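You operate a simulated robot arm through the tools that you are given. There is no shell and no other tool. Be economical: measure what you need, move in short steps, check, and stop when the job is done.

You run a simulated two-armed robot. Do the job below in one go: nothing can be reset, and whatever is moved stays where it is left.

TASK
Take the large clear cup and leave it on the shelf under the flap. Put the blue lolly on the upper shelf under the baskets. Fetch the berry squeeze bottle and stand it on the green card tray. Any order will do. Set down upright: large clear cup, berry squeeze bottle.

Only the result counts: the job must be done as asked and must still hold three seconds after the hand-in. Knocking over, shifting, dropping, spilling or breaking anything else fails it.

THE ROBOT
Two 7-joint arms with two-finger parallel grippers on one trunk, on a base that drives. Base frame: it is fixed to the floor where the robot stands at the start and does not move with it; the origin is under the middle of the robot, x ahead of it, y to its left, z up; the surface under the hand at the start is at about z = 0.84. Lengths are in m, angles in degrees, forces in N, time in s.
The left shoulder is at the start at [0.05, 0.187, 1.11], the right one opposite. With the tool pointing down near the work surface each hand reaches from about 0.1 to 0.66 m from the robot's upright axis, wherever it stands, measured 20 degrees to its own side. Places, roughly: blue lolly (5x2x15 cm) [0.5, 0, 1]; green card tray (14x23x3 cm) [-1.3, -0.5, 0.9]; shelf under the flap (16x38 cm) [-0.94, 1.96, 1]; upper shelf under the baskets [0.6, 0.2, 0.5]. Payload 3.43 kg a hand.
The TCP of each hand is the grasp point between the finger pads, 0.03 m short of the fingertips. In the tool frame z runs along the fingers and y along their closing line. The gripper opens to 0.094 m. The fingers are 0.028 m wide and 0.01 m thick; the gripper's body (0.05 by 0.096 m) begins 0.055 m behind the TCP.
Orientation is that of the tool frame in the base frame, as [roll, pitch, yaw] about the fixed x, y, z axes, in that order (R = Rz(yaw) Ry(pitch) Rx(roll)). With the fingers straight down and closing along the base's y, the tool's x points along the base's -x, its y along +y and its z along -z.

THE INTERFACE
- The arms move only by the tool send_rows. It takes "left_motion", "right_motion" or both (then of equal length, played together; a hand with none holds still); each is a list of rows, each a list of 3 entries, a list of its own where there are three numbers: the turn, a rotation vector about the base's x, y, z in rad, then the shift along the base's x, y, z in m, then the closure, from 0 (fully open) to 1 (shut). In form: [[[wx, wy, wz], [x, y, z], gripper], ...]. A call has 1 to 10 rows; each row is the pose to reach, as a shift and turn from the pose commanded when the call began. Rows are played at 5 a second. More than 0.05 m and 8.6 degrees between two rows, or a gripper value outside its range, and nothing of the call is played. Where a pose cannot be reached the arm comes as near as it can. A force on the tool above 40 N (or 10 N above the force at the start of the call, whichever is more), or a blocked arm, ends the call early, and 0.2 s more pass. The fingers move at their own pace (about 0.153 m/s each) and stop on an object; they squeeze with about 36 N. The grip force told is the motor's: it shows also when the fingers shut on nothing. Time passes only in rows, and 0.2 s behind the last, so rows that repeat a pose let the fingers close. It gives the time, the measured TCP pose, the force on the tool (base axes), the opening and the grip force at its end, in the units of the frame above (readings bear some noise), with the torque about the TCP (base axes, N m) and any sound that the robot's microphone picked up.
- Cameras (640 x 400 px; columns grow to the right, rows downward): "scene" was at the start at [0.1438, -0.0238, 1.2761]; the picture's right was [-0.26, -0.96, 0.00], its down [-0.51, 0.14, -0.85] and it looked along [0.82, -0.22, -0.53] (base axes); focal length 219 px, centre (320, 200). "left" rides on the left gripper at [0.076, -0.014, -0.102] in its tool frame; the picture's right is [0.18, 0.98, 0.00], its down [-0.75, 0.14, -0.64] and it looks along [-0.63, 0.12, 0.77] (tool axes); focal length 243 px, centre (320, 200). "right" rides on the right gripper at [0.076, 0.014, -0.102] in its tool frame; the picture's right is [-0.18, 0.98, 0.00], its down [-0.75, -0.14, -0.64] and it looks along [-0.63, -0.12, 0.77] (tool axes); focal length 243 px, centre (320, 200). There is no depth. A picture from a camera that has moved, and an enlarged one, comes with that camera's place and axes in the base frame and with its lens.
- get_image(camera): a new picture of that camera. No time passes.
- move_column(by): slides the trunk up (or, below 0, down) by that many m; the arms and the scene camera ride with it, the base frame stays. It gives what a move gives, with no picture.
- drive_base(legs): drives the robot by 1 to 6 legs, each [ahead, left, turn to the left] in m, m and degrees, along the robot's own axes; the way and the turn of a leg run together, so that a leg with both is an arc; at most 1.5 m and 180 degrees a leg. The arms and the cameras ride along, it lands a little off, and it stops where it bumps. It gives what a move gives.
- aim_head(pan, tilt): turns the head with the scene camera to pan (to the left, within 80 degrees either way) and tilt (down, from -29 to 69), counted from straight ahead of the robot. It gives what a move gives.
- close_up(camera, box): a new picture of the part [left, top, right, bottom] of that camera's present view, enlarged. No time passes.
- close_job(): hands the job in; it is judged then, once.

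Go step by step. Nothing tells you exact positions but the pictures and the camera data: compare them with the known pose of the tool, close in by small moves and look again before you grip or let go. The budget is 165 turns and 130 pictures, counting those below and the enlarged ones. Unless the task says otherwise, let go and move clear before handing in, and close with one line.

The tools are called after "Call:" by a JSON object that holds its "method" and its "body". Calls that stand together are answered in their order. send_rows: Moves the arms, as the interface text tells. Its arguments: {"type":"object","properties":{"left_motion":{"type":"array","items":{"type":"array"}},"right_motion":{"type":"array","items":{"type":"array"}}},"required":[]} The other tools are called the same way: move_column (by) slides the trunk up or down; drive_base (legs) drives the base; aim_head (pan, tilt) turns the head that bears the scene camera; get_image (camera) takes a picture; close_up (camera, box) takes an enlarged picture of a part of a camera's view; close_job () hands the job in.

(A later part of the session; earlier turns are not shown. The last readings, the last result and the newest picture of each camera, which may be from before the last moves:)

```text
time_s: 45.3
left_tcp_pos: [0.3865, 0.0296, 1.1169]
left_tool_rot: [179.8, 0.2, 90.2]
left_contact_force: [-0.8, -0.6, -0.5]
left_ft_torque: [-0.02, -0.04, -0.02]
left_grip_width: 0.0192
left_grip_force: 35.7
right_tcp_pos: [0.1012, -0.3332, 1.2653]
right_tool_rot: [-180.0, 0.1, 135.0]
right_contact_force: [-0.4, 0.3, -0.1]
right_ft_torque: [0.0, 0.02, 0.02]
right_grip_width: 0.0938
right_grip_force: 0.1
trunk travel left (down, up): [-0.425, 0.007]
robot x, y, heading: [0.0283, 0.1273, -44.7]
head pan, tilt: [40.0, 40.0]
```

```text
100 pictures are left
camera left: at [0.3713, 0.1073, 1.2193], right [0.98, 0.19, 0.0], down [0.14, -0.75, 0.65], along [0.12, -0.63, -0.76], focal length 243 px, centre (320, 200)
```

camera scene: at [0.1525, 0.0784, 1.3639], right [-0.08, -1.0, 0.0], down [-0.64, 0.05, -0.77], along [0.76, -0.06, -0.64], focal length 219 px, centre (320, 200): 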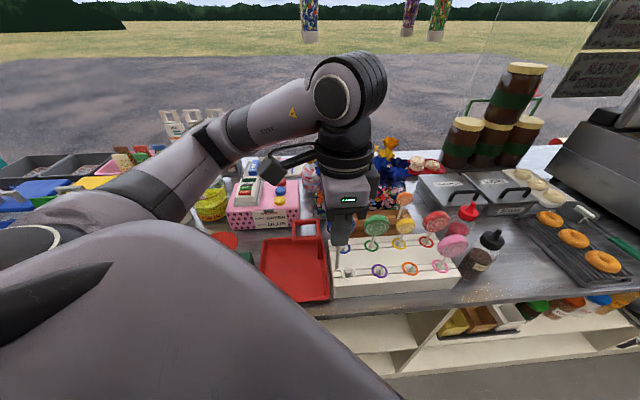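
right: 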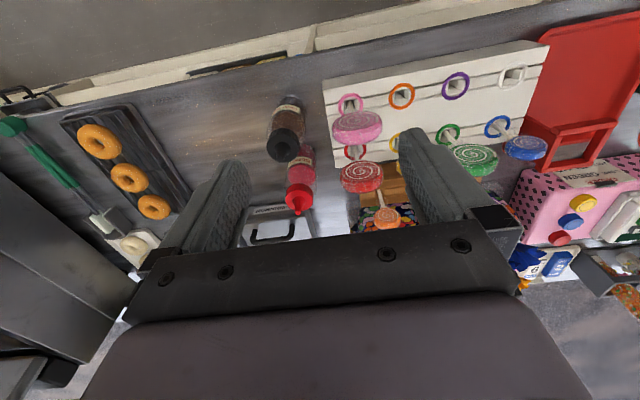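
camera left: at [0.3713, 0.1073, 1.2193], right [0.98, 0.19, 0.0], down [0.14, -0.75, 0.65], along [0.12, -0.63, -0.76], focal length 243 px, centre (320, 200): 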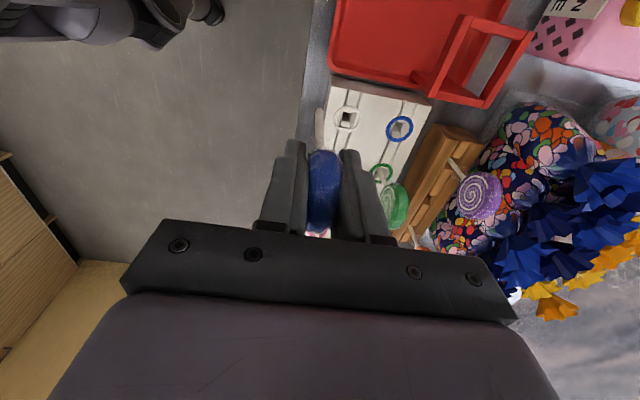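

The lolly is out cleanly. I'll back away, straighten the heading, lower the trunk, and yaw the hand back.

Call:
{"method": "drive_base", "body": {"legs": [[-0.3, -0.3, 0], [0, 0, 44.7]]}}

Call:
{"method": "send_rows", "body": {"left_motion": [[[0, 0, 0.13], [0, 0, 0], 1], [[0, 0, 0.26], [0, 0, 0], 1], [[0, 0, 0.39], [0, 0, 0], 1], [[0, 0, 0.52], [0, 0, 0], 1], [[0, 0, 0.65], [0, 0, 0], 1], [[0, 0, 0.785], [0, 0, 0], 1]]}}

Call:
{"method": "move_column", "body": {"by": -0.42}}

Call:
{"method": "aim_head", "body": {"pan": 10, "tilt": 25}}

Call:
{"method": "get_image", "body": {"camera": "scene"}}

```text
time_s: 50.5
left_tcp_pos: [-0.0694, 0.312, 1.1169]
left_tool_rot: [179.9, 0.3, 134.3]
left_contact_force: [-0.1, -0.1, 0.1]
left_ft_torque: [0.02, 0.02, 0.0]
left_grip_width: 0.019
left_grip_force: 35.6
right_tcp_pos: [-0.0214, -0.1472, 1.2648]
right_tool_rot: [-180.0, -0.1, 179.3]
right_contact_force: [-1.0, -0.2, -0.4]
right_ft_torque: [-0.01, 0.01, -0.02]
right_grip_width: 0.0938
right_grip_force: 0.0
trunk travel left (down, up): [-0.425, 0.007]
robot x, y, heading: [-0.3939, 0.1297, -0.4]
head pan, tilt: [40.0, 40.0]
```

```text
time_s: 52.0
left_tcp_pos: [-0.0685, 0.312, 1.1178]
left_tool_rot: [179.8, 0.2, 179.5]
left_contact_force: [0.2, 0.7, -0.2]
left_ft_torque: [-0.01, -0.01, 0.01]
left_grip_width: 0.0191
left_grip_force: 36.1
right_tcp_pos: [-0.0209, -0.1466, 1.2642]
right_tool_rot: [180.0, 0.0, 179.3]
right_contact_force: [-0.6, 0.0, 0.4]
right_ft_torque: [-0.02, -0.01, -0.02]
right_grip_width: 0.0941
right_grip_force: 0.0
trunk travel left (down, up): [-0.425, 0.007]
robot x, y, heading: [-0.3977, 0.1303, -0.7]
head pan, tilt: [40.0, 40.0]
```

```text
refused: -0.42 is not a number from -0.4 to 0.4
```

```text
time_s: 52.9
left_tcp_pos: [-0.0688, 0.3117, 1.1179]
left_tool_rot: [179.9, 0.2, 179.3]
left_contact_force: [-0.4, 0.2, -0.4]
left_ft_torque: [-0.01, -0.03, 0.04]
left_grip_width: 0.0189
left_grip_force: 35.9
right_tcp_pos: [-0.0207, -0.1477, 1.2653]
right_tool_rot: [180.0, 0.0, 179.3]
right_contact_force: [0.6, 0.3, 0.6]
right_ft_torque: [0.03, 0.0, 0.0]
right_grip_width: 0.094
right_grip_force: 0.0
trunk travel left (down, up): [-0.425, 0.007]
robot x, y, heading: [-0.395, 0.1303, -0.5]
head pan, tilt: [10.0, 25.0]
```

```text
99 pictures are left
camera scene: at [-0.2462, 0.1453, 1.3871], right [0.16, -0.99, 0.0], down [-0.42, -0.07, -0.91], along [0.89, 0.15, -0.42], focal length 219 px, centre (320, 200)
```

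scene: 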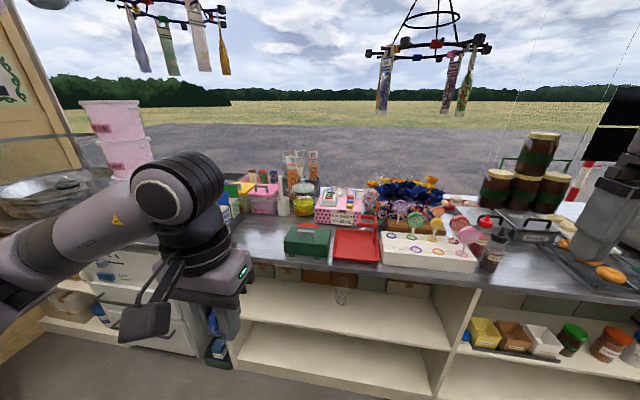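

Now lower the trunk by 0.4 and pitch the left hand to point forward, about 20° below horizontal.

Call:
{"method": "move_column", "body": {"by": -0.4}}

Call:
{"method": "send_rows", "body": {"left_motion": [[[0, -0.13, 0], [0.01, 0, 0], 1], [[0, -0.26, 0], [0.02, 0, 0], 1], [[0, -0.39, 0], [0.03, 0, 0], 1], [[0, -0.52, 0], [0.04, 0, 0], 1], [[0, -0.65, 0], [0.05, 0, 0], 1], [[0, -0.78, 0], [0.06, 0, 0], 1], [[0, -0.91, 0], [0.07, 0, 0], 1], [[0, -1.04, 0], [0.08, 0, 0], 1], [[0, -1.17, 0], [0.09, 0, 0], 1], [[0, -1.27, 0], [0.1, 0, 0], 1]]}}

Call:
{"method": "get_image", "body": {"camera": "scene"}}

Call:
{"method": "get_image", "body": {"camera": "left"}}

```text
time_s: 56.7
left_tcp_pos: [-0.0688, 0.3117, 0.7171]
left_tool_rot: [179.8, 0.2, 179.3]
left_contact_force: [0.8, 0.5, -0.4]
left_ft_torque: [0.02, -0.01, 0.02]
left_grip_width: 0.0194
left_grip_force: 35.8
right_tcp_pos: [-0.0203, -0.1471, 0.8651]
right_tool_rot: [179.9, 0.0, 179.2]
right_contact_force: [-0.6, 0.5, 0.0]
right_ft_torque: [0.03, 0.03, 0.01]
right_grip_width: 0.0942
right_grip_force: 0.1
trunk travel left (down, up): [-0.025, 0.407]
robot x, y, heading: [-0.3948, 0.1341, -0.7]
head pan, tilt: [10.0, 25.0]
```

```text
time_s: 58.9
left_tcp_pos: [0.0393, 0.3013, 0.7151]
left_tool_rot: [178.9, 69.1, 178.1]
left_contact_force: [-0.3, 0.0, 0.4]
left_ft_torque: [0.01, -0.02, 0.02]
left_grip_width: 0.0192
left_grip_force: 35.9
left hand out of reach, approached as far as the arm can: row 6, 7, 8, 9, 10
right_tcp_pos: [-0.021, -0.147, 0.8653]
right_tool_rot: [180.0, 0.0, 179.3]
right_contact_force: [-0.8, -0.5, -0.3]
right_ft_torque: [-0.01, 0.01, -0.05]
right_grip_width: 0.0941
right_grip_force: 0.1
trunk travel left (down, up): [-0.025, 0.407]
robot x, y, heading: [-0.3941, 0.1312, -0.5]
head pan, tilt: [10.0, 25.0]
```

```text
98 pictures are left
camera scene: at [-0.2462, 0.1454, 0.9871], right [0.16, -0.99, 0.0], down [-0.42, -0.07, -0.91], along [0.89, 0.15, -0.42], focal length 219 px, centre (320, 200)
```

scene: 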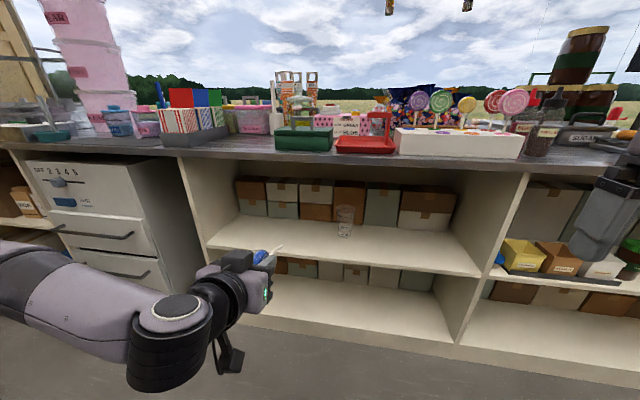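

```text
97 pictures are left
camera left: at [-0.0837, 0.2893, 0.6804], right [-0.05, 0.98, -0.16], down [-0.33, 0.14, 0.93], along [0.94, 0.1, 0.32], focal length 243 px, centre (320, 200)
```

left: 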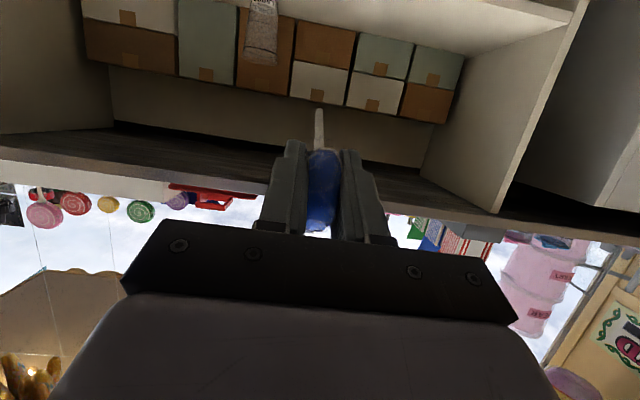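

The lolly now points forward into the bay. Triangulation puts the board nearer z≈0.45 with its front edge at x≈0.39, and the cup stands at about (0.55, 0.18), clear of y≈0.33. I'll lower the hand, drive forward and check.

Call:
{"method": "send_rows", "body": {"left_motion": [[[0, 0, 0], [0, 0, -0.04], 1], [[0, 0, 0], [0.02, 0.0, -0.08], 1], [[0, 0, 0], [0.04, 0.0, -0.12], 1]]}}

Call:
{"method": "drive_base", "body": {"legs": [[0.26, 0.03, 0.5]]}}

Call:
{"method": "get_image", "body": {"camera": "scene"}}

Call:
{"method": "get_image", "body": {"camera": "left"}}

```text
time_s: 59.7
left_tcp_pos: [0.0775, 0.272, 0.6147]
left_tool_rot: [178.1, 68.7, 178.0]
left_contact_force: [-0.4, -0.6, -0.4]
left_ft_torque: [0.02, 0.01, 0.01]
left_grip_width: 0.0191
left_grip_force: 35.9
left hand out of reach, approached as far as the arm can: row 2, 3
right_tcp_pos: [-0.022, -0.1475, 0.8664]
right_tool_rot: [-180.0, 0.1, 179.4]
right_contact_force: [0.8, 0.1, 1.2]
right_ft_torque: [0.01, 0.02, 0.03]
right_grip_width: 0.094
right_grip_force: 0.0
trunk travel left (down, up): [-0.025, 0.407]
robot x, y, heading: [-0.3974, 0.1328, -0.6]
head pan, tilt: [10.0, 25.0]
```

```text
time_s: 61.6
left_tcp_pos: [0.3376, 0.3035, 0.615]
left_tool_rot: [178.0, 68.8, 178.4]
left_contact_force: [0.4, 0.4, -0.4]
left_ft_torque: [-0.01, -0.01, 0.03]
left_grip_width: 0.0192
left_grip_force: 36.4
right_tcp_pos: [0.242, -0.116, 0.8654]
right_tool_rot: [179.9, 0.1, 179.8]
right_contact_force: [-0.5, 0.4, -0.2]
right_ft_torque: [0.01, -0.03, -0.01]
right_grip_width: 0.0939
right_grip_force: 0.0
trunk travel left (down, up): [-0.025, 0.407]
robot x, y, heading: [-0.1302, 0.1589, 0.0]
head pan, tilt: [10.0, 25.0]
```

```text
96 pictures are left
camera scene: at [0.0146, 0.174, 0.9872], right [0.17, -0.99, 0.0], down [-0.42, -0.07, -0.91], along [0.89, 0.15, -0.42], focal length 219 px, centre (320, 200)
```

scene: 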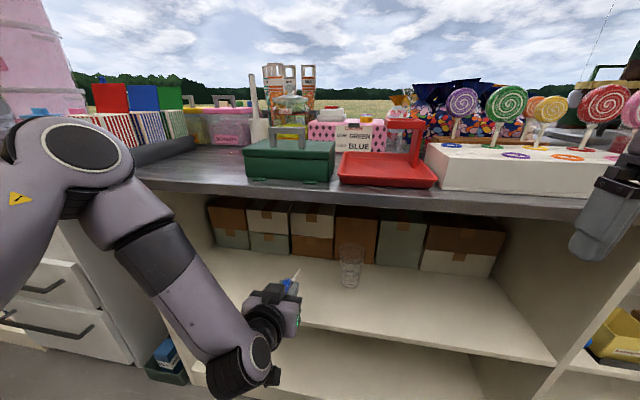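

```text
95 pictures are left
camera left: at [0.2139, 0.2889, 0.5808], right [-0.07, 0.98, -0.16], down [-0.33, 0.13, 0.94], along [0.94, 0.12, 0.31], focal length 243 px, centre (320, 200)
```

left: 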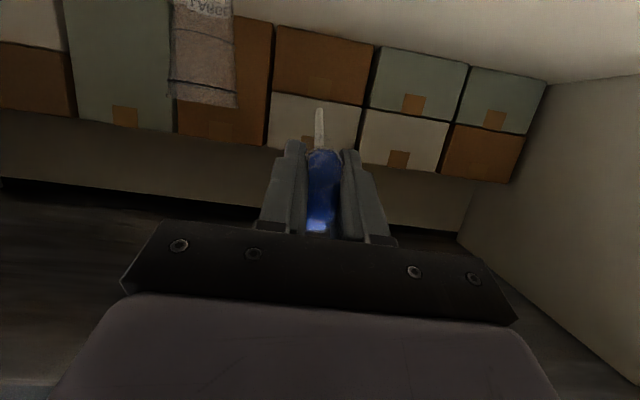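

The cup on this board carries a label, so I'll read it.

Call:
{"method": "close_up", "body": {"camera": "left", "box": [150, 0, 270, 75]}}

Call:
{"method": "close_up", "body": {"camera": "scene", "box": [220, 220, 460, 370]}}

```text
5.33 times, centred on (210, 38) of left
camera zoom: at [0.2139, 0.2889, 0.5808], right [-0.07, 0.98, -0.16], down [-0.33, 0.13, 0.94], along [0.94, 0.12, 0.31], focal length 1294 px, centre (907, 1067)
```

zoom: 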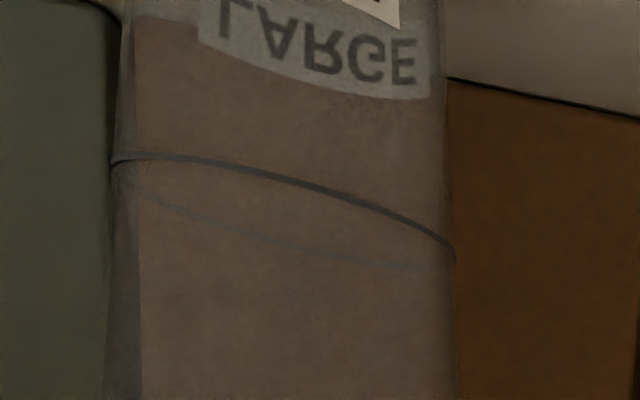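

```text
2.67 times, centred on (340, 295) of scene
camera zoom: at [0.0146, 0.174, 0.9872], right [0.17, -0.99, 0.0], down [-0.42, -0.07, -0.91], along [0.89, 0.15, -0.42], focal length 585 px, centre (267, -53)
```

zoom: 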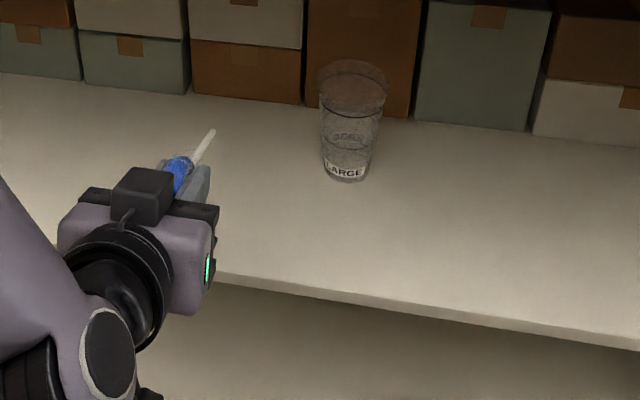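

It reads LARGE, so this is the cup I need. Now the lolly: extend in over the board and go down in small steps until the stick touches.

Call:
{"method": "send_rows", "body": {"left_motion": [[[0, 0, 0], [0.035, 0.01, 0], 1], [[0, 0, 0], [0.07, 0.02, 0], 1], [[0, 0, 0], [0.103, 0.025, -0.02], 1], [[0, 0, 0], [0.103, 0.025, -0.05], 1]]}}

Call:
{"method": "get_image", "body": {"camera": "scene"}}

```text
time_s: 62.6
left_tcp_pos: [0.4444, 0.2983, 0.585]
left_tool_rot: [177.3, 68.0, 178.5]
left_contact_force: [0.2, -0.3, -0.5]
left_ft_torque: [-0.04, -0.01, -0.02]
left_grip_width: 0.0191
left_grip_force: 36.0
left hand out of reach, approached as far as the arm can: row 1, 2, 3, 4
right_tcp_pos: [0.2418, -0.116, 0.8651]
right_tool_rot: [179.9, -0.1, 179.8]
right_contact_force: [0.8, -0.7, 0.2]
right_ft_torque: [0.02, 0.01, 0.0]
right_grip_width: 0.0939
right_grip_force: 0.1
trunk travel left (down, up): [-0.025, 0.407]
robot x, y, heading: [-0.1314, 0.1574, -0.2]
head pan, tilt: [10.0, 25.0]
```

```text
92 pictures are left
camera scene: at [0.0146, 0.174, 0.9872], right [0.17, -0.99, 0.0], down [-0.42, -0.07, -0.91], along [0.89, 0.15, -0.42], focal length 219 px, centre (320, 200)
```

scene: 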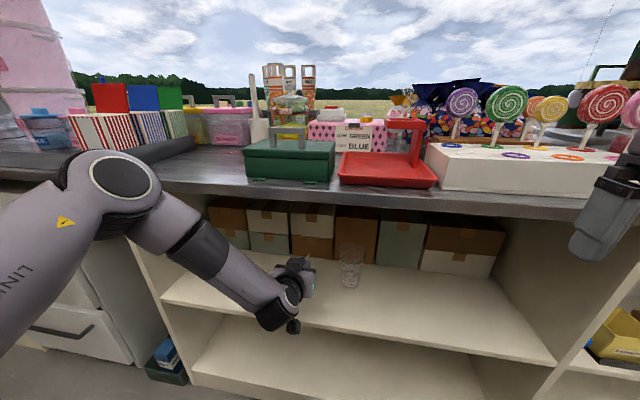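

The hand is in under the counter at z 0.585. Going down further in small steps.

Call:
{"method": "send_rows", "body": {"left_motion": [[[0, 0, 0], [0, 0, -0.02], 1], [[0, 0, 0], [0, 0, -0.04], 1], [[0, 0, 0], [0, 0, -0.055], 1]]}}

Call:
{"method": "close_up", "body": {"camera": "scene", "box": [220, 220, 380, 320]}}

```text
time_s: 63.4
left_tcp_pos: [0.4509, 0.2747, 0.5461]
left_tool_rot: [177.2, 68.0, 178.7]
left_contact_force: [-0.5, 0.0, -0.9]
left_ft_torque: [0.02, 0.03, -0.04]
left_grip_width: 0.0192
left_grip_force: 35.8
left hand out of reach, approached as far as the arm can: row 1, 2, 3
right_tcp_pos: [0.2423, -0.1163, 0.8644]
right_tool_rot: [180.0, 0.1, 179.7]
right_contact_force: [-0.1, -0.4, -1.4]
right_ft_torque: [-0.01, 0.04, 0.01]
right_grip_width: 0.094
right_grip_force: 0.0
trunk travel left (down, up): [-0.025, 0.407]
robot x, y, heading: [-0.1316, 0.158, -0.4]
head pan, tilt: [10.0, 25.0]
```

```text
4.00 times, centred on (300, 270) of scene
camera zoom: at [0.0146, 0.174, 0.9872], right [0.17, -0.99, 0.0], down [-0.42, -0.07, -0.91], along [0.89, 0.15, -0.42], focal length 877 px, centre (400, -80)
```

zoom: 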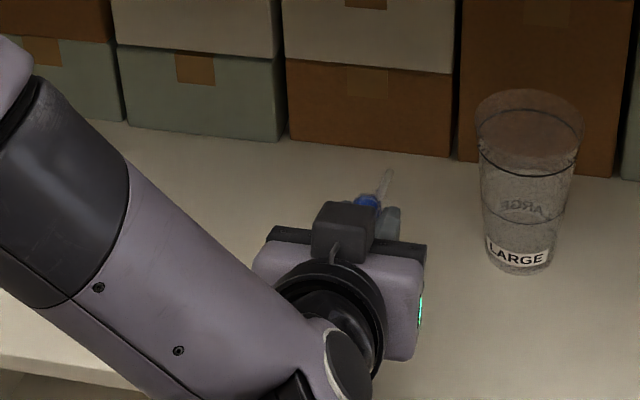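

The reach limit is pulling the hand toward the cup, so I'll stop extending and use the trunk for the last 2.4 cm.

Call:
{"method": "move_column", "body": {"by": -0.022}}

Call:
{"method": "close_up", "body": {"camera": "left", "box": [160, 0, 480, 200]}}

```text
time_s: 64.1
left_tcp_pos: [0.4504, 0.2748, 0.523]
left_tool_rot: [177.2, 68.1, 178.5]
left_contact_force: [0.1, 0.7, -0.9]
left_ft_torque: [0.0, 0.03, 0.01]
left_grip_width: 0.0192
left_grip_force: 36.4
right_tcp_pos: [0.2419, -0.116, 0.8432]
right_tool_rot: [-180.0, 0.0, 179.9]
right_contact_force: [-0.4, -0.3, 0.0]
right_ft_torque: [-0.01, 0.01, 0.02]
right_grip_width: 0.0944
right_grip_force: 0.1
trunk travel left (down, up): [-0.003, 0.429]
robot x, y, heading: [-0.1398, 0.1615, 0.1]
head pan, tilt: [10.0, 25.0]
```

```text
2.00 times, centred on (320, 100) of left
camera zoom: at [0.3259, 0.2587, 0.4905], right [-0.09, 0.98, -0.15], down [-0.32, 0.12, 0.94], along [0.94, 0.13, 0.3], focal length 485 px, centre (320, 400)
```

zoom: 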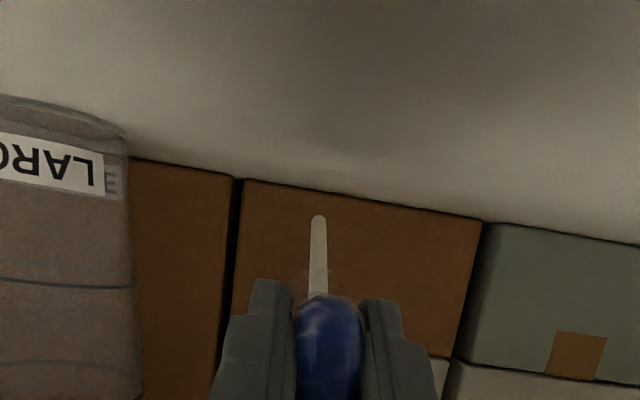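

The stick is just above the board. A small tilt and lower, watching the force.

Call:
{"method": "send_rows", "body": {"left_motion": [[[0, 0.05, 0], [0, 0.005, -0.005], 1], [[0, 0.1, 0], [0, 0.01, -0.01], 1]]}}

Call:
{"method": "close_up", "body": {"camera": "left", "box": [160, 0, 480, 200]}}

```text
time_s: 64.7
left_tcp_pos: [0.4498, 0.2828, 0.5162]
left_tool_rot: [177.5, 62.6, 178.7]
left_contact_force: [-0.4, -1.8, 5.5]
left_ft_torque: [-0.01, -0.71, -0.16]
left_grip_width: 0.0192
left_grip_force: 36.5
right_tcp_pos: [0.2411, -0.1162, 0.844]
right_tool_rot: [-179.9, 0.0, 179.8]
right_contact_force: [-0.8, -0.3, 0.1]
right_ft_torque: [0.0, 0.06, -0.02]
right_grip_width: 0.0941
right_grip_force: 0.0
trunk travel left (down, up): [-0.003, 0.429]
robot x, y, heading: [-0.1366, 0.1564, 0.0]
head pan, tilt: [10.0, 25.0]
```

```text
2.00 times, centred on (320, 100) of left
camera zoom: at [0.3239, 0.2683, 0.4953], right [-0.1, 0.98, -0.14], down [-0.23, 0.12, 0.97], along [0.97, 0.13, 0.21], focal length 485 px, centre (320, 400)
```

zoom: 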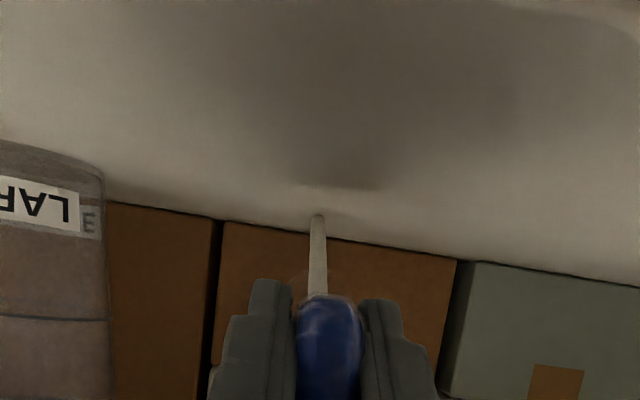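

The stick tip is touching (5.5 N). I'll lay the lolly flatter by pitching back up while lowering the head end.

Call:
{"method": "send_rows", "body": {"left_motion": [[[0, -0.06, 0], [-0.002, 0.002, -0.008], 1], [[0, -0.12, 0], [-0.005, 0.004, -0.016], 1], [[0, -0.18, 0], [-0.008, 0.006, -0.025], 1]]}}

Call:
{"method": "close_up", "body": {"camera": "left", "box": [160, 0, 480, 200]}}

```text
time_s: 65.5
left_tcp_pos: [0.4461, 0.2545, 0.5097]
left_tool_rot: [175.7, 71.6, 178.2]
left_contact_force: [-0.8, 0.7, -0.5]
left_ft_torque: [-0.01, -0.03, -0.04]
left_grip_width: 0.0194
left_grip_force: 36.1
left hand out of reach, approached as far as the arm can: row 2, 3
right_tcp_pos: [0.2423, -0.1163, 0.8433]
right_tool_rot: [180.0, -0.1, 179.8]
right_contact_force: [0.6, 0.9, 0.5]
right_ft_torque: [-0.02, -0.01, 0.03]
right_grip_width: 0.0941
right_grip_force: 0.1
trunk travel left (down, up): [-0.003, 0.429]
robot x, y, heading: [-0.1319, 0.1589, -0.1]
head pan, tilt: [10.0, 25.0]
```

```text
2.00 times, centred on (320, 100) of left
camera zoom: at [0.325, 0.2356, 0.4694], right [-0.1, 0.98, -0.15], down [-0.38, 0.1, 0.92], along [0.92, 0.15, 0.36], focal length 485 px, centre (320, 400)
```

zoom: 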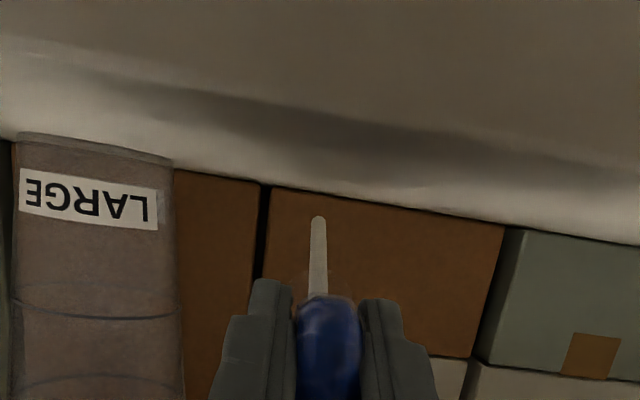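

Flatter and lower now. I'll shift the base 3 cm left for clearance from the cup, then open just enough to release.

Call:
{"method": "drive_base", "body": {"legs": [[0, 0.03, 0]]}}

Call:
{"method": "send_rows", "body": {"left_motion": [[[0, 0.06, 0], [0, 0, -0.004], 1], [[0, 0.06, 0], [0, 0, -0.004], 0.65], [[0, 0.06, 0], [0, 0, -0.004], 0.55], [[0, 0.06, 0], [0, 0, -0.004], 0.55]]}}

Call:
{"method": "get_image", "body": {"camera": "left"}}

Call:
{"method": "close_up", "body": {"camera": "scene", "box": [220, 220, 380, 320]}}

```text
time_s: 66.4
left_tcp_pos: [0.4454, 0.2825, 0.5103]
left_tool_rot: [175.6, 71.7, 178.3]
left_contact_force: [0.0, 0.8, 0.2]
left_ft_torque: [-0.03, 0.01, -0.01]
left_grip_width: 0.0192
left_grip_force: 36.3
right_tcp_pos: [0.2416, -0.0875, 0.8431]
right_tool_rot: [179.9, 0.0, 179.9]
right_contact_force: [0.2, -0.3, 0.1]
right_ft_torque: [-0.03, 0.03, -0.01]
right_grip_width: 0.0937
right_grip_force: 0.0
trunk travel left (down, up): [-0.003, 0.429]
robot x, y, heading: [-0.1397, 0.1896, -0.2]
head pan, tilt: [10.0, 25.0]
```

```text
time_s: 67.4
left_tcp_pos: [0.4474, 0.283, 0.5065]
left_tool_rot: [176.0, 68.3, 178.6]
left_contact_force: [-0.4, 0.6, -0.2]
left_ft_torque: [0.0, -0.02, 0.02]
left_grip_width: 0.0422
left_grip_force: 0.1
right_tcp_pos: [0.2415, -0.0857, 0.8433]
right_tool_rot: [180.0, 0.0, 179.7]
right_contact_force: [0.0, 0.3, -0.2]
right_ft_torque: [0.02, 0.0, -0.01]
right_grip_width: 0.0942
right_grip_force: 0.0
trunk travel left (down, up): [-0.003, 0.429]
robot x, y, heading: [-0.133, 0.1926, -0.3]
head pan, tilt: [10.0, 25.0]
```

```text
87 pictures are left
camera left: at [0.3239, 0.2649, 0.4736], right [-0.11, 0.98, -0.15], down [-0.32, 0.1, 0.94], along [0.94, 0.15, 0.31], focal length 243 px, centre (320, 200)
```

left: 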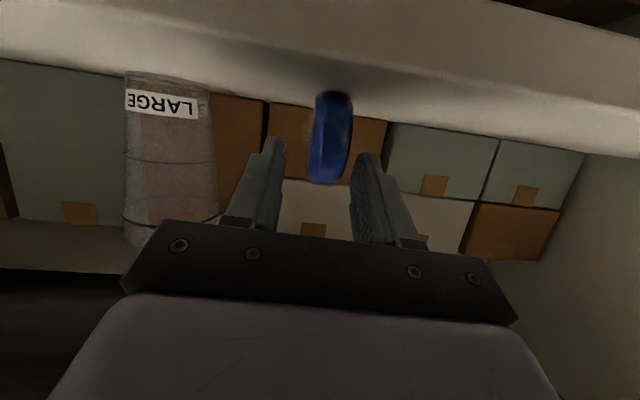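

```text
4.00 times, centred on (300, 270) of scene
camera zoom: at [0.0147, 0.2038, 0.9652], right [0.17, -0.99, 0.0], down [-0.42, -0.07, -0.91], along [0.89, 0.15, -0.42], focal length 877 px, centre (400, -80)
```

zoom: 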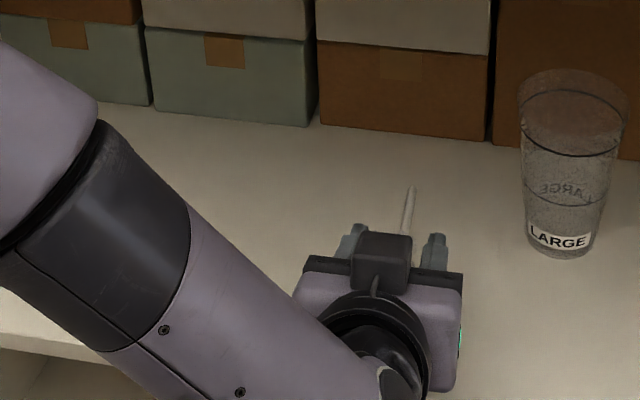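

The lolly rests on the board between the open fingers. Retract by backing the base straight off, then look.

Call:
{"method": "drive_base", "body": {"legs": [[-0.2, 0, 0]]}}

Call:
{"method": "get_image", "body": {"camera": "scene"}}

Call:
{"method": "close_up", "body": {"camera": "left", "box": [80, 0, 560, 300]}}

```text
time_s: 69.0
left_tcp_pos: [0.2459, 0.2835, 0.507]
left_tool_rot: [176.0, 68.2, 178.6]
left_contact_force: [-0.2, 0.3, -0.4]
left_ft_torque: [-0.02, -0.01, 0.01]
left_grip_width: 0.0425
left_grip_force: 0.1
right_tcp_pos: [0.0438, -0.0859, 0.845]
right_tool_rot: [179.9, 0.1, 179.9]
right_contact_force: [0.3, 0.0, 0.1]
right_ft_torque: [0.0, -0.01, 0.0]
right_grip_width: 0.0944
right_grip_force: 0.2
trunk travel left (down, up): [-0.003, 0.429]
robot x, y, heading: [-0.3314, 0.1914, -0.2]
head pan, tilt: [10.0, 25.0]
```

```text
85 pictures are left
camera scene: at [-0.1851, 0.2045, 0.9652], right [0.17, -0.99, 0.0], down [-0.42, -0.07, -0.91], along [0.89, 0.16, -0.42], focal length 219 px, centre (320, 200)
```

scene: 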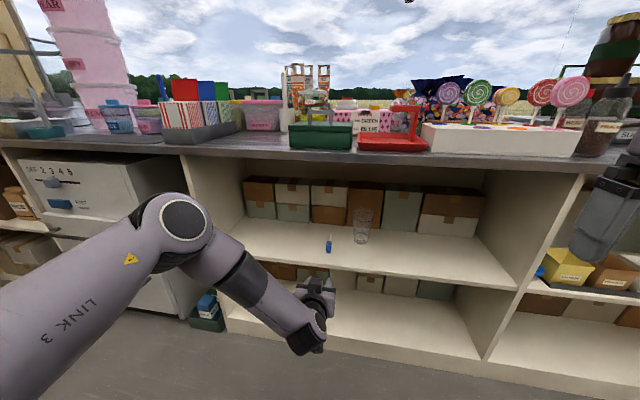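

```text
1.33 times, centred on (320, 150) of left
camera zoom: at [0.1239, 0.2659, 0.4734], right [-0.11, 0.98, -0.15], down [-0.32, 0.1, 0.94], along [0.94, 0.15, 0.31], focal length 324 px, centre (320, 267)
```

zoom: 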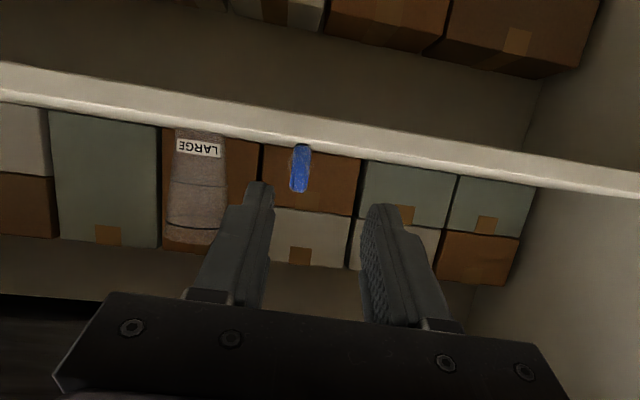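

The lolly rests on the board well inside its edge. Now the large cup at about (0.515, 0.177): raise the hand, open it, and shift the base right to line up.

Call:
{"method": "send_rows", "body": {"left_motion": [[[0, 0, 0], [0, 0, 0.02], 0.2], [[0, 0, 0], [0, 0, 0.04], 0]]}}

Call:
{"method": "drive_base", "body": {"legs": [[0, -0.105, 0.2]]}}

Call:
{"method": "get_image", "body": {"camera": "left"}}

Call:
{"method": "get_image", "body": {"camera": "scene"}}

```text
time_s: 69.6
left_tcp_pos: [0.2475, 0.2848, 0.5469]
left_tool_rot: [176.0, 68.2, 178.5]
left_contact_force: [-0.8, 0.0, -0.6]
left_ft_torque: [0.01, -0.03, 0.02]
left_grip_width: 0.094
left_grip_force: 0.1
right_tcp_pos: [0.0423, -0.0862, 0.8431]
right_tool_rot: [-180.0, 0.0, 179.9]
right_contact_force: [0.4, 0.3, -1.0]
right_ft_torque: [0.0, 0.0, 0.01]
right_grip_width: 0.094
right_grip_force: 0.0
trunk travel left (down, up): [-0.003, 0.429]
robot x, y, heading: [-0.3338, 0.1885, -0.2]
head pan, tilt: [10.0, 25.0]
```

```text
time_s: 71.2
left_tcp_pos: [0.2469, 0.1796, 0.5465]
left_tool_rot: [176.0, 68.2, 178.7]
left_contact_force: [-0.9, -0.3, -1.0]
left_ft_torque: [0.01, -0.03, 0.0]
left_grip_width: 0.0938
left_grip_force: 0.1
right_tcp_pos: [0.0435, -0.1892, 0.8438]
right_tool_rot: [180.0, 0.0, -180.0]
right_contact_force: [0.4, -0.1, -0.1]
right_ft_torque: [0.0, -0.01, 0.02]
right_grip_width: 0.094
right_grip_force: 0.1
trunk travel left (down, up): [-0.003, 0.429]
robot x, y, heading: [-0.3342, 0.0823, 0.1]
head pan, tilt: [10.0, 25.0]
```

```text
83 pictures are left
camera left: at [0.1235, 0.1613, 0.5144], right [-0.11, 0.98, -0.15], down [-0.32, 0.1, 0.94], along [0.94, 0.15, 0.31], focal length 243 px, centre (320, 200)
```

left: 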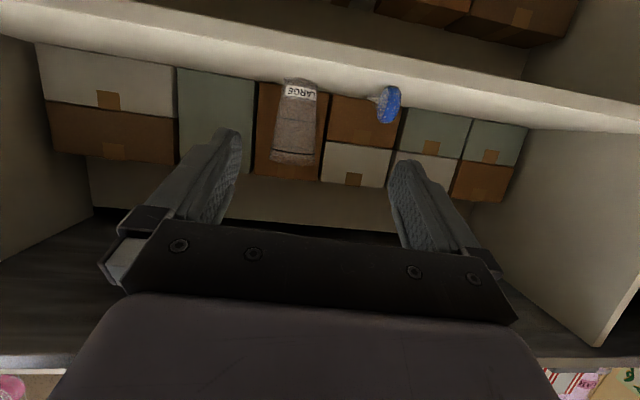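

```text
82 pictures are left
camera scene: at [-0.1853, 0.0992, 0.9652], right [0.17, -0.98, 0.0], down [-0.42, -0.07, -0.91], along [0.89, 0.16, -0.42], focal length 219 px, centre (320, 200)
```

scene: 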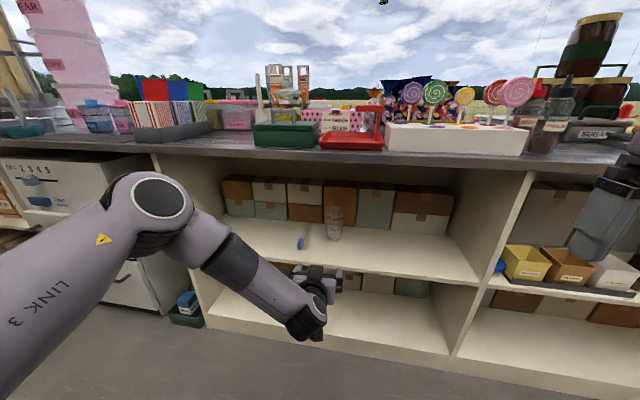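

Cup is at about (0.53, 0.17), with the lolly clear to the left. I'll drive 0.18 m forward and re-check alignment.

Call:
{"method": "drive_base", "body": {"legs": [[0.18, -0.007, 0]]}}

Call:
{"method": "get_image", "body": {"camera": "left"}}

Call:
{"method": "close_up", "body": {"camera": "scene", "box": [220, 200, 420, 325]}}

```text
time_s: 72.7
left_tcp_pos: [0.4254, 0.172, 0.5475]
left_tool_rot: [176.0, 68.2, 178.7]
left_contact_force: [0.0, 0.8, 0.1]
left_ft_torque: [-0.02, -0.01, 0.0]
left_grip_width: 0.0938
left_grip_force: 0.1
right_tcp_pos: [0.2217, -0.1976, 0.8429]
right_tool_rot: [180.0, -0.1, 179.9]
right_contact_force: [0.3, -0.4, 1.3]
right_ft_torque: [-0.02, 0.03, 0.0]
right_grip_width: 0.0942
right_grip_force: 0.0
trunk travel left (down, up): [-0.003, 0.429]
robot x, y, heading: [-0.1577, 0.0769, -0.1]
head pan, tilt: [10.0, 25.0]
```

```text
81 pictures are left
camera left: at [0.3016, 0.1544, 0.5145], right [-0.11, 0.98, -0.15], down [-0.32, 0.1, 0.94], along [0.94, 0.15, 0.31], focal length 243 px, centre (320, 200)
```

left: 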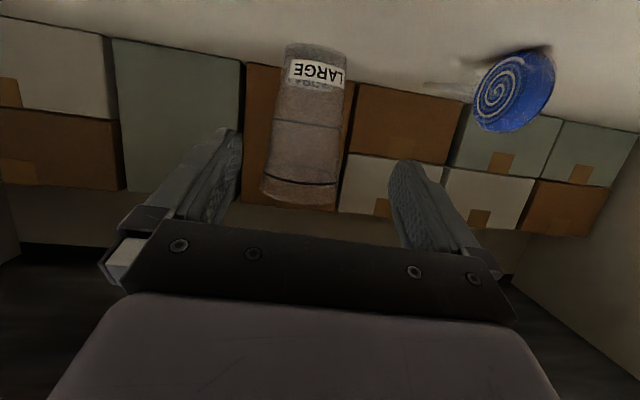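

```text
3.20 times, centred on (320, 262) of scene
camera zoom: at [-0.0073, 0.0923, 0.9652], right [0.17, -0.98, 0.0], down [-0.42, -0.07, -0.91], along [0.89, 0.16, -0.42], focal length 702 px, centre (320, 0)
```

zoom: 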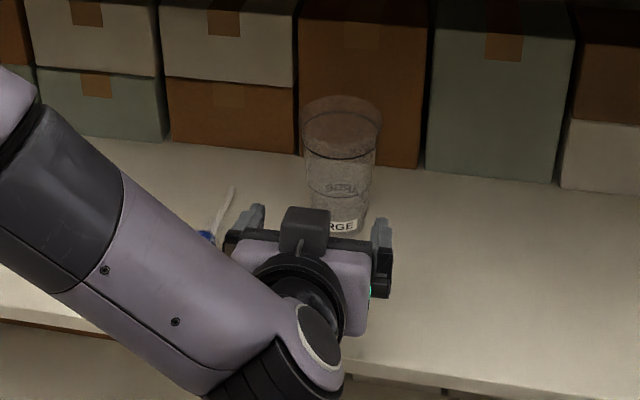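

The cup is about 7 mm to the right of the hand's centre. I'll drive in 0.09 m with that correction and check.

Call:
{"method": "drive_base", "body": {"legs": [[0.09, -0.007, 0]]}}

Call:
{"method": "get_image", "body": {"camera": "left"}}

Call:
{"method": "close_up", "body": {"camera": "scene", "box": [220, 200, 420, 325]}}

```text
time_s: 73.8
left_tcp_pos: [0.5138, 0.1667, 0.5475]
left_tool_rot: [176.0, 68.2, 178.8]
left_contact_force: [-0.3, 0.1, 0.0]
left_ft_torque: [0.02, 0.01, 0.01]
left_grip_width: 0.0942
left_grip_force: 0.1
right_tcp_pos: [0.31, -0.2038, 0.8428]
right_tool_rot: [-179.9, 0.1, -179.9]
right_contact_force: [1.0, 0.0, 0.4]
right_ft_torque: [-0.01, -0.01, 0.03]
right_grip_width: 0.094
right_grip_force: 0.0
trunk travel left (down, up): [-0.003, 0.429]
robot x, y, heading: [-0.0687, 0.0723, 0.0]
head pan, tilt: [10.0, 25.0]
```

```text
79 pictures are left
camera left: at [0.3904, 0.1479, 0.5145], right [-0.11, 0.98, -0.15], down [-0.32, 0.1, 0.94], along [0.94, 0.15, 0.31], focal length 243 px, centre (320, 200)
```

left: 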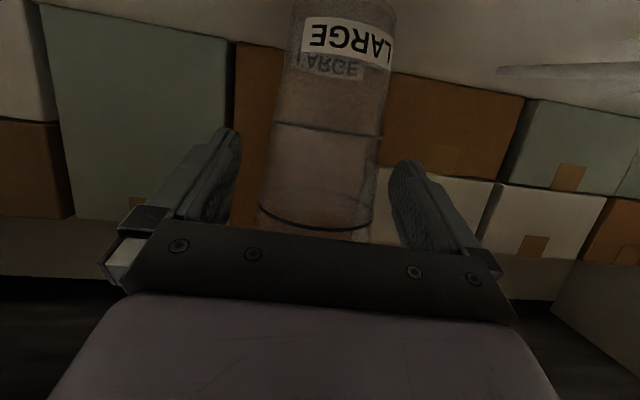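

```text
3.20 times, centred on (320, 262) of scene
camera zoom: at [0.0816, 0.0855, 0.9652], right [0.18, -0.98, 0.0], down [-0.42, -0.07, -0.91], along [0.89, 0.16, -0.42], focal length 702 px, centre (320, 0)
```

zoom: 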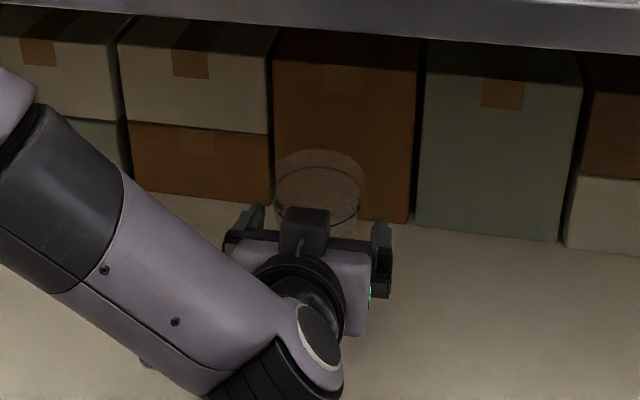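

The cup is between the fingers, about 1.5 cm deeper than the TCP. I'll advance slightly with the arm, then close.

Call:
{"method": "send_rows", "body": {"left_motion": [[[0, 0, 0], [0.008, 0.002, 0], 0], [[0, 0, 0], [0.016, 0.004, 0], 0], [[0, 0, 0], [0.016, 0.004, 0], 0.2]]}}

Call:
{"method": "get_image", "body": {"camera": "left"}}

```text
time_s: 74.6
left_tcp_pos: [0.5297, 0.1706, 0.5482]
left_tool_rot: [176.0, 68.2, 178.7]
left_contact_force: [-0.4, -0.7, 0.0]
left_ft_torque: [-0.02, 0.0, -0.03]
left_grip_width: 0.0759
left_grip_force: 1.0
right_tcp_pos: [0.3095, -0.2031, 0.8451]
right_tool_rot: [180.0, 0.2, -179.9]
right_contact_force: [-0.3, -0.4, 0.1]
right_ft_torque: [-0.01, 0.0, -0.01]
right_grip_width: 0.0941
right_grip_force: 0.1
trunk travel left (down, up): [-0.003, 0.429]
robot x, y, heading: [-0.0652, 0.0741, -0.2]
head pan, tilt: [10.0, 25.0]
```

```text
77 pictures are left
camera left: at [0.4066, 0.1522, 0.5146], right [-0.11, 0.98, -0.15], down [-0.32, 0.1, 0.94], along [0.94, 0.15, 0.31], focal length 243 px, centre (320, 200)
```

left: 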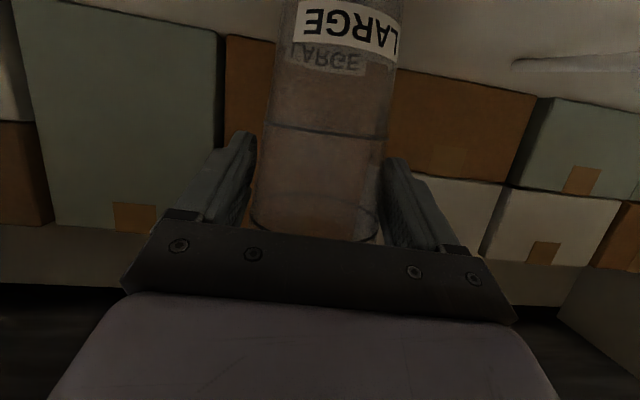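

Well placed, with the cup nearly filling the gap. I'll close and hold.

Call:
{"method": "send_rows", "body": {"left_motion": [[[0, 0, 0], [0, 0, 0], 0.5], [[0, 0, 0], [0, 0, 0], 1], [[0, 0, 0], [0, 0, 0], 1], [[0, 0, 0], [0, 0, 0], 1]]}}

Call:
{"method": "get_image", "body": {"camera": "left"}}

```text
time_s: 75.6
left_tcp_pos: [0.5287, 0.1706, 0.5492]
left_tool_rot: [175.9, 68.3, 178.7]
left_contact_force: [0.7, -1.0, 0.8]
left_ft_torque: [0.01, -0.05, -0.01]
left_grip_width: 0.0731
left_grip_force: 36.0
right_tcp_pos: [0.3106, -0.2037, 0.8434]
right_tool_rot: [-180.0, 0.2, -179.9]
right_contact_force: [0.7, 0.6, 0.1]
right_ft_torque: [0.01, 0.01, 0.0]
right_grip_width: 0.0941
right_grip_force: 0.0
trunk travel left (down, up): [-0.003, 0.429]
robot x, y, heading: [-0.0671, 0.069, -0.1]
head pan, tilt: [10.0, 25.0]
```

```text
76 pictures are left
camera left: at [0.4065, 0.1524, 0.5145], right [-0.11, 0.98, -0.15], down [-0.32, 0.1, 0.94], along [0.94, 0.15, 0.31], focal length 243 px, centre (320, 200)
```

left: 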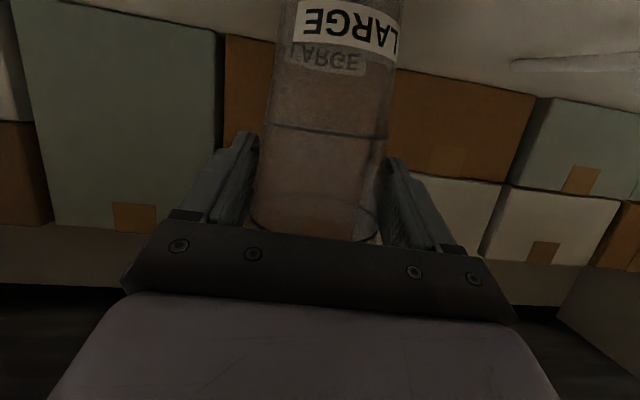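

Gripped at 73 mm. I'll lift 4 cm with the trunk and back straight out.

Call:
{"method": "move_column", "body": {"by": 0.04}}

Call:
{"method": "drive_base", "body": {"legs": [[-0.4, 0, 0]]}}

Call:
{"method": "get_image", "body": {"camera": "scene"}}

```text
time_s: 76.5
left_tcp_pos: [0.5299, 0.1703, 0.5878]
left_tool_rot: [176.1, 68.2, 178.8]
left_contact_force: [-0.1, -0.2, -0.2]
left_ft_torque: [-0.01, 0.01, 0.0]
left_grip_width: 0.073
left_grip_force: 35.7
right_tcp_pos: [0.3103, -0.2035, 0.8834]
right_tool_rot: [179.9, 0.2, -179.9]
right_contact_force: [0.1, -0.6, -0.2]
right_ft_torque: [0.0, 0.04, 0.02]
right_grip_width: 0.0939
right_grip_force: 0.1
trunk travel left (down, up): [-0.043, 0.389]
robot x, y, heading: [-0.0663, 0.0673, 0.2]
head pan, tilt: [10.0, 25.0]
```

```text
time_s: 79.0
left_tcp_pos: [0.13, 0.1684, 0.5868]
left_tool_rot: [176.0, 68.2, 178.7]
left_contact_force: [1.3, -0.4, 0.2]
left_ft_torque: [0.01, -0.02, 0.02]
left_grip_width: 0.0728
left_grip_force: 35.6
right_tcp_pos: [-0.0887, -0.2057, 0.8837]
right_tool_rot: [180.0, -0.1, -180.0]
right_contact_force: [0.6, -0.2, -0.5]
right_ft_torque: [0.0, -0.02, 0.02]
right_grip_width: 0.094
right_grip_force: 0.0
trunk travel left (down, up): [-0.043, 0.389]
robot x, y, heading: [-0.4663, 0.0703, 0.1]
head pan, tilt: [10.0, 25.0]
```

```text
75 pictures are left
camera scene: at [-0.3173, 0.0849, 1.0052], right [0.17, -0.98, 0.0], down [-0.42, -0.07, -0.91], along [0.89, 0.16, -0.42], focal length 219 px, centre (320, 200)
```

scene: 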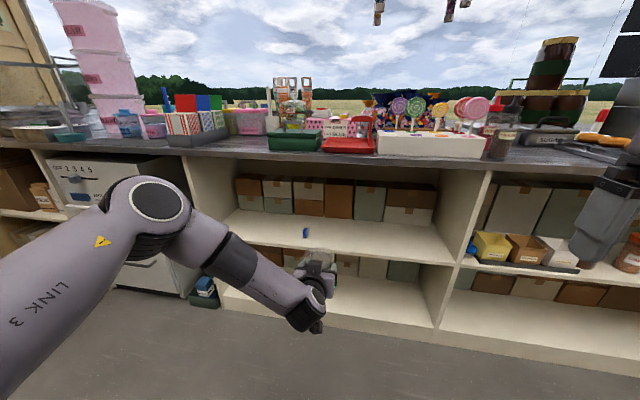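

The cup is held and the lolly stayed put. I'll raise the trunk, turn left toward the flap wall, and look.

Call:
{"method": "move_column", "body": {"by": 0.38}}

Call:
{"method": "drive_base", "body": {"legs": [[0, 0, 90]]}}

Call:
{"method": "aim_head", "body": {"pan": 15, "tilt": 25}}

Call:
{"method": "get_image", "body": {"camera": "scene"}}

```text
time_s: 82.6
left_tcp_pos: [0.1304, 0.1704, 0.9681]
left_tool_rot: [176.0, 68.2, 178.7]
left_contact_force: [-0.4, -0.7, -0.3]
left_ft_torque: [-0.01, -0.01, 0.0]
left_grip_width: 0.0726
left_grip_force: 36.2
right_tcp_pos: [-0.0894, -0.2051, 1.2632]
right_tool_rot: [180.0, -0.1, 179.9]
right_contact_force: [0.4, -0.1, 0.4]
right_ft_torque: [0.04, 0.01, -0.01]
right_grip_width: 0.094
right_grip_force: 0.2
trunk travel left (down, up): [-0.423, 0.009]
robot x, y, heading: [-0.4624, 0.0722, -0.2]
head pan, tilt: [10.0, 25.0]
```

```text
time_s: 86.9
left_tcp_pos: [-0.5735, 0.6639, 0.9678]
left_tool_rot: [176.0, 68.2, -90.6]
left_contact_force: [-0.1, 0.1, -0.3]
left_ft_torque: [0.02, -0.02, -0.07]
left_grip_width: 0.0725
left_grip_force: 36.4
right_tcp_pos: [-0.1974, 0.4487, 1.263]
right_tool_rot: [-180.0, 0.0, -89.2]
right_contact_force: [0.2, -0.2, 0.6]
right_ft_torque: [0.02, -0.04, 0.02]
right_grip_width: 0.0939
right_grip_force: 0.1
trunk travel left (down, up): [-0.423, 0.009]
robot x, y, heading: [-0.4624, 0.0662, 90.6]
head pan, tilt: [10.0, 25.0]
```

```text
time_s: 87.5
left_tcp_pos: [-0.5727, 0.6634, 0.9683]
left_tool_rot: [176.0, 68.2, -90.6]
left_contact_force: [0.2, 0.0, -0.4]
left_ft_torque: [0.02, -0.03, -0.02]
left_grip_width: 0.0728
left_grip_force: 35.9
right_tcp_pos: [-0.1966, 0.4487, 1.263]
right_tool_rot: [179.9, 0.1, -89.2]
right_contact_force: [0.5, 0.0, 0.5]
right_ft_torque: [0.0, 0.0, -0.02]
right_grip_width: 0.0939
right_grip_force: 0.0
trunk travel left (down, up): [-0.423, 0.009]
robot x, y, heading: [-0.4662, 0.069, 90.7]
head pan, tilt: [15.0, 25.0]
```

```text
74 pictures are left
camera scene: at [-0.4921, 0.216, 1.3852], right [0.96, 0.27, 0.0], down [0.11, -0.41, -0.91], along [-0.25, 0.87, -0.42], focal length 219 px, centre (320, 200)
```

scene: 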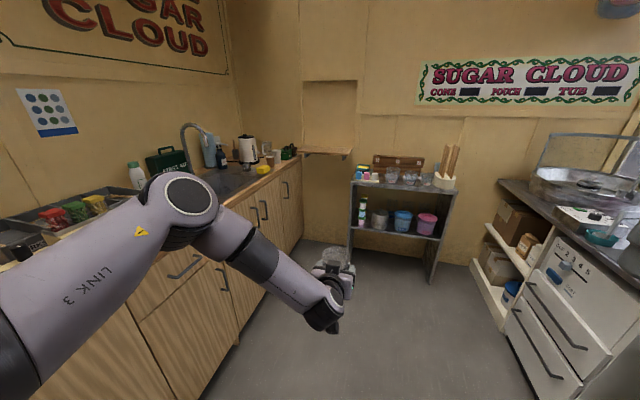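

The board's centre computes to about (−0.947, 1.96, 0.99). I'll enlarge it and check the elbow's surroundings.

Call:
{"method": "close_up", "body": {"camera": "scene", "box": [220, 70, 420, 195]}}

```text
3.20 times, centred on (320, 132) of scene
camera zoom: at [-0.4921, 0.216, 1.3852], right [0.96, 0.27, 0.0], down [0.11, -0.41, -0.91], along [-0.25, 0.87, -0.42], focal length 702 px, centre (320, 416)
```

zoom: 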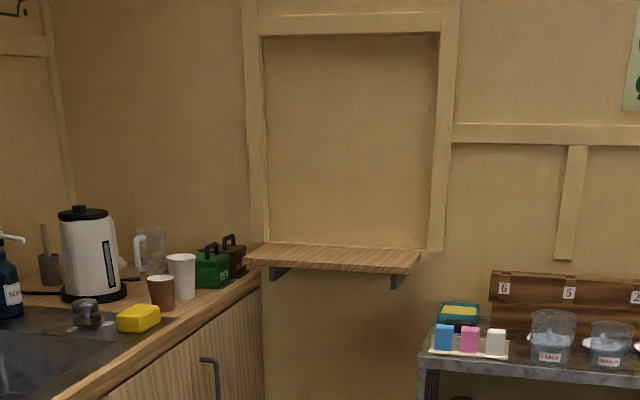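

Another cup on the shelf unit may also be labelled LARGE, so I'll enlarge that row before going on.

Call:
{"method": "close_up", "body": {"camera": "scene", "box": [375, 150, 455, 200]}}

```text
8.00 times, centred on (415, 175) of scene
camera zoom: at [-0.4921, 0.216, 1.3852], right [0.96, 0.27, 0.0], down [0.11, -0.41, -0.91], along [-0.25, 0.87, -0.42], focal length 1755 px, centre (-440, 400)
```

zoom: 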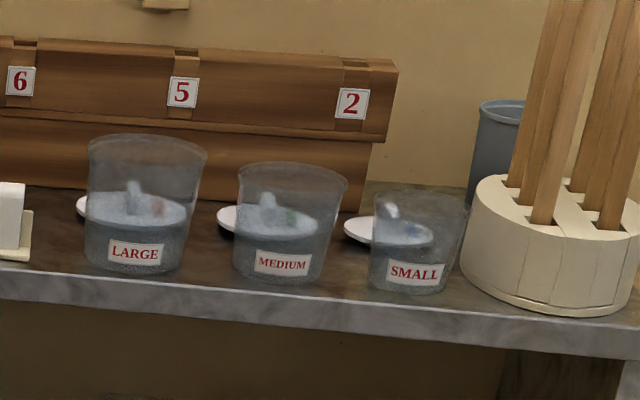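

The shelf unit has a LARGE/MEDIUM/SMALL trio with red labels. I'll drive closer to compare them with the cup I hold before committing.

Call:
{"method": "drive_base", "body": {"legs": [[0.75, 0.1, -0.6]]}}

Call:
{"method": "aim_head", "body": {"pan": -5, "tilt": 35}}

Call:
{"method": "get_image", "body": {"camera": "scene"}}

```text
time_s: 91.7
left_tcp_pos: [-0.6779, 1.4259, 0.9673]
left_tool_rot: [175.9, 68.3, -91.0]
left_contact_force: [-0.3, -0.7, -0.4]
left_ft_torque: [-0.01, -0.01, -0.02]
left_grip_width: 0.0726
left_grip_force: 36.6
right_tcp_pos: [-0.3031, 1.2083, 1.2626]
right_tool_rot: [180.0, 0.0, -89.7]
right_contact_force: [0.7, -0.1, 0.2]
right_ft_torque: [-0.02, 0.0, -0.01]
right_grip_width: 0.094
right_grip_force: 0.0
trunk travel left (down, up): [-0.423, 0.009]
robot x, y, heading: [-0.5741, 0.8314, 90.7]
head pan, tilt: [15.0, 25.0]
```

```text
time_s: 92.5
left_tcp_pos: [-0.6783, 1.4252, 0.9676]
left_tool_rot: [176.0, 68.2, -91.0]
left_contact_force: [-0.1, -0.4, 0.0]
left_ft_torque: [0.01, 0.02, -0.01]
left_grip_width: 0.0726
left_grip_force: 35.9
right_tcp_pos: [-0.3037, 1.2077, 1.2631]
right_tool_rot: [-180.0, -0.1, -89.7]
right_contact_force: [0.3, 0.7, 0.1]
right_ft_torque: [-0.02, 0.02, -0.01]
right_grip_width: 0.0942
right_grip_force: 0.0
trunk travel left (down, up): [-0.423, 0.009]
robot x, y, heading: [-0.576, 0.8288, 90.3]
head pan, tilt: [-5.0, 35.0]
```

```text
71 pictures are left
camera scene: at [-0.5686, 0.9757, 1.3694], right [1.0, -0.08, 0.0], down [-0.05, -0.57, -0.82], along [0.07, 0.82, -0.57], focal length 219 px, centre (320, 200)
```

scene: 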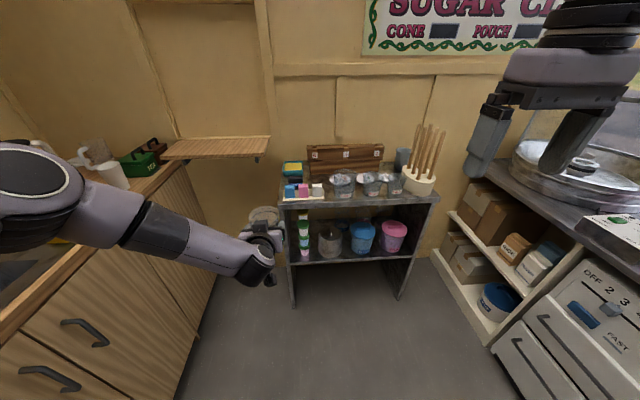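

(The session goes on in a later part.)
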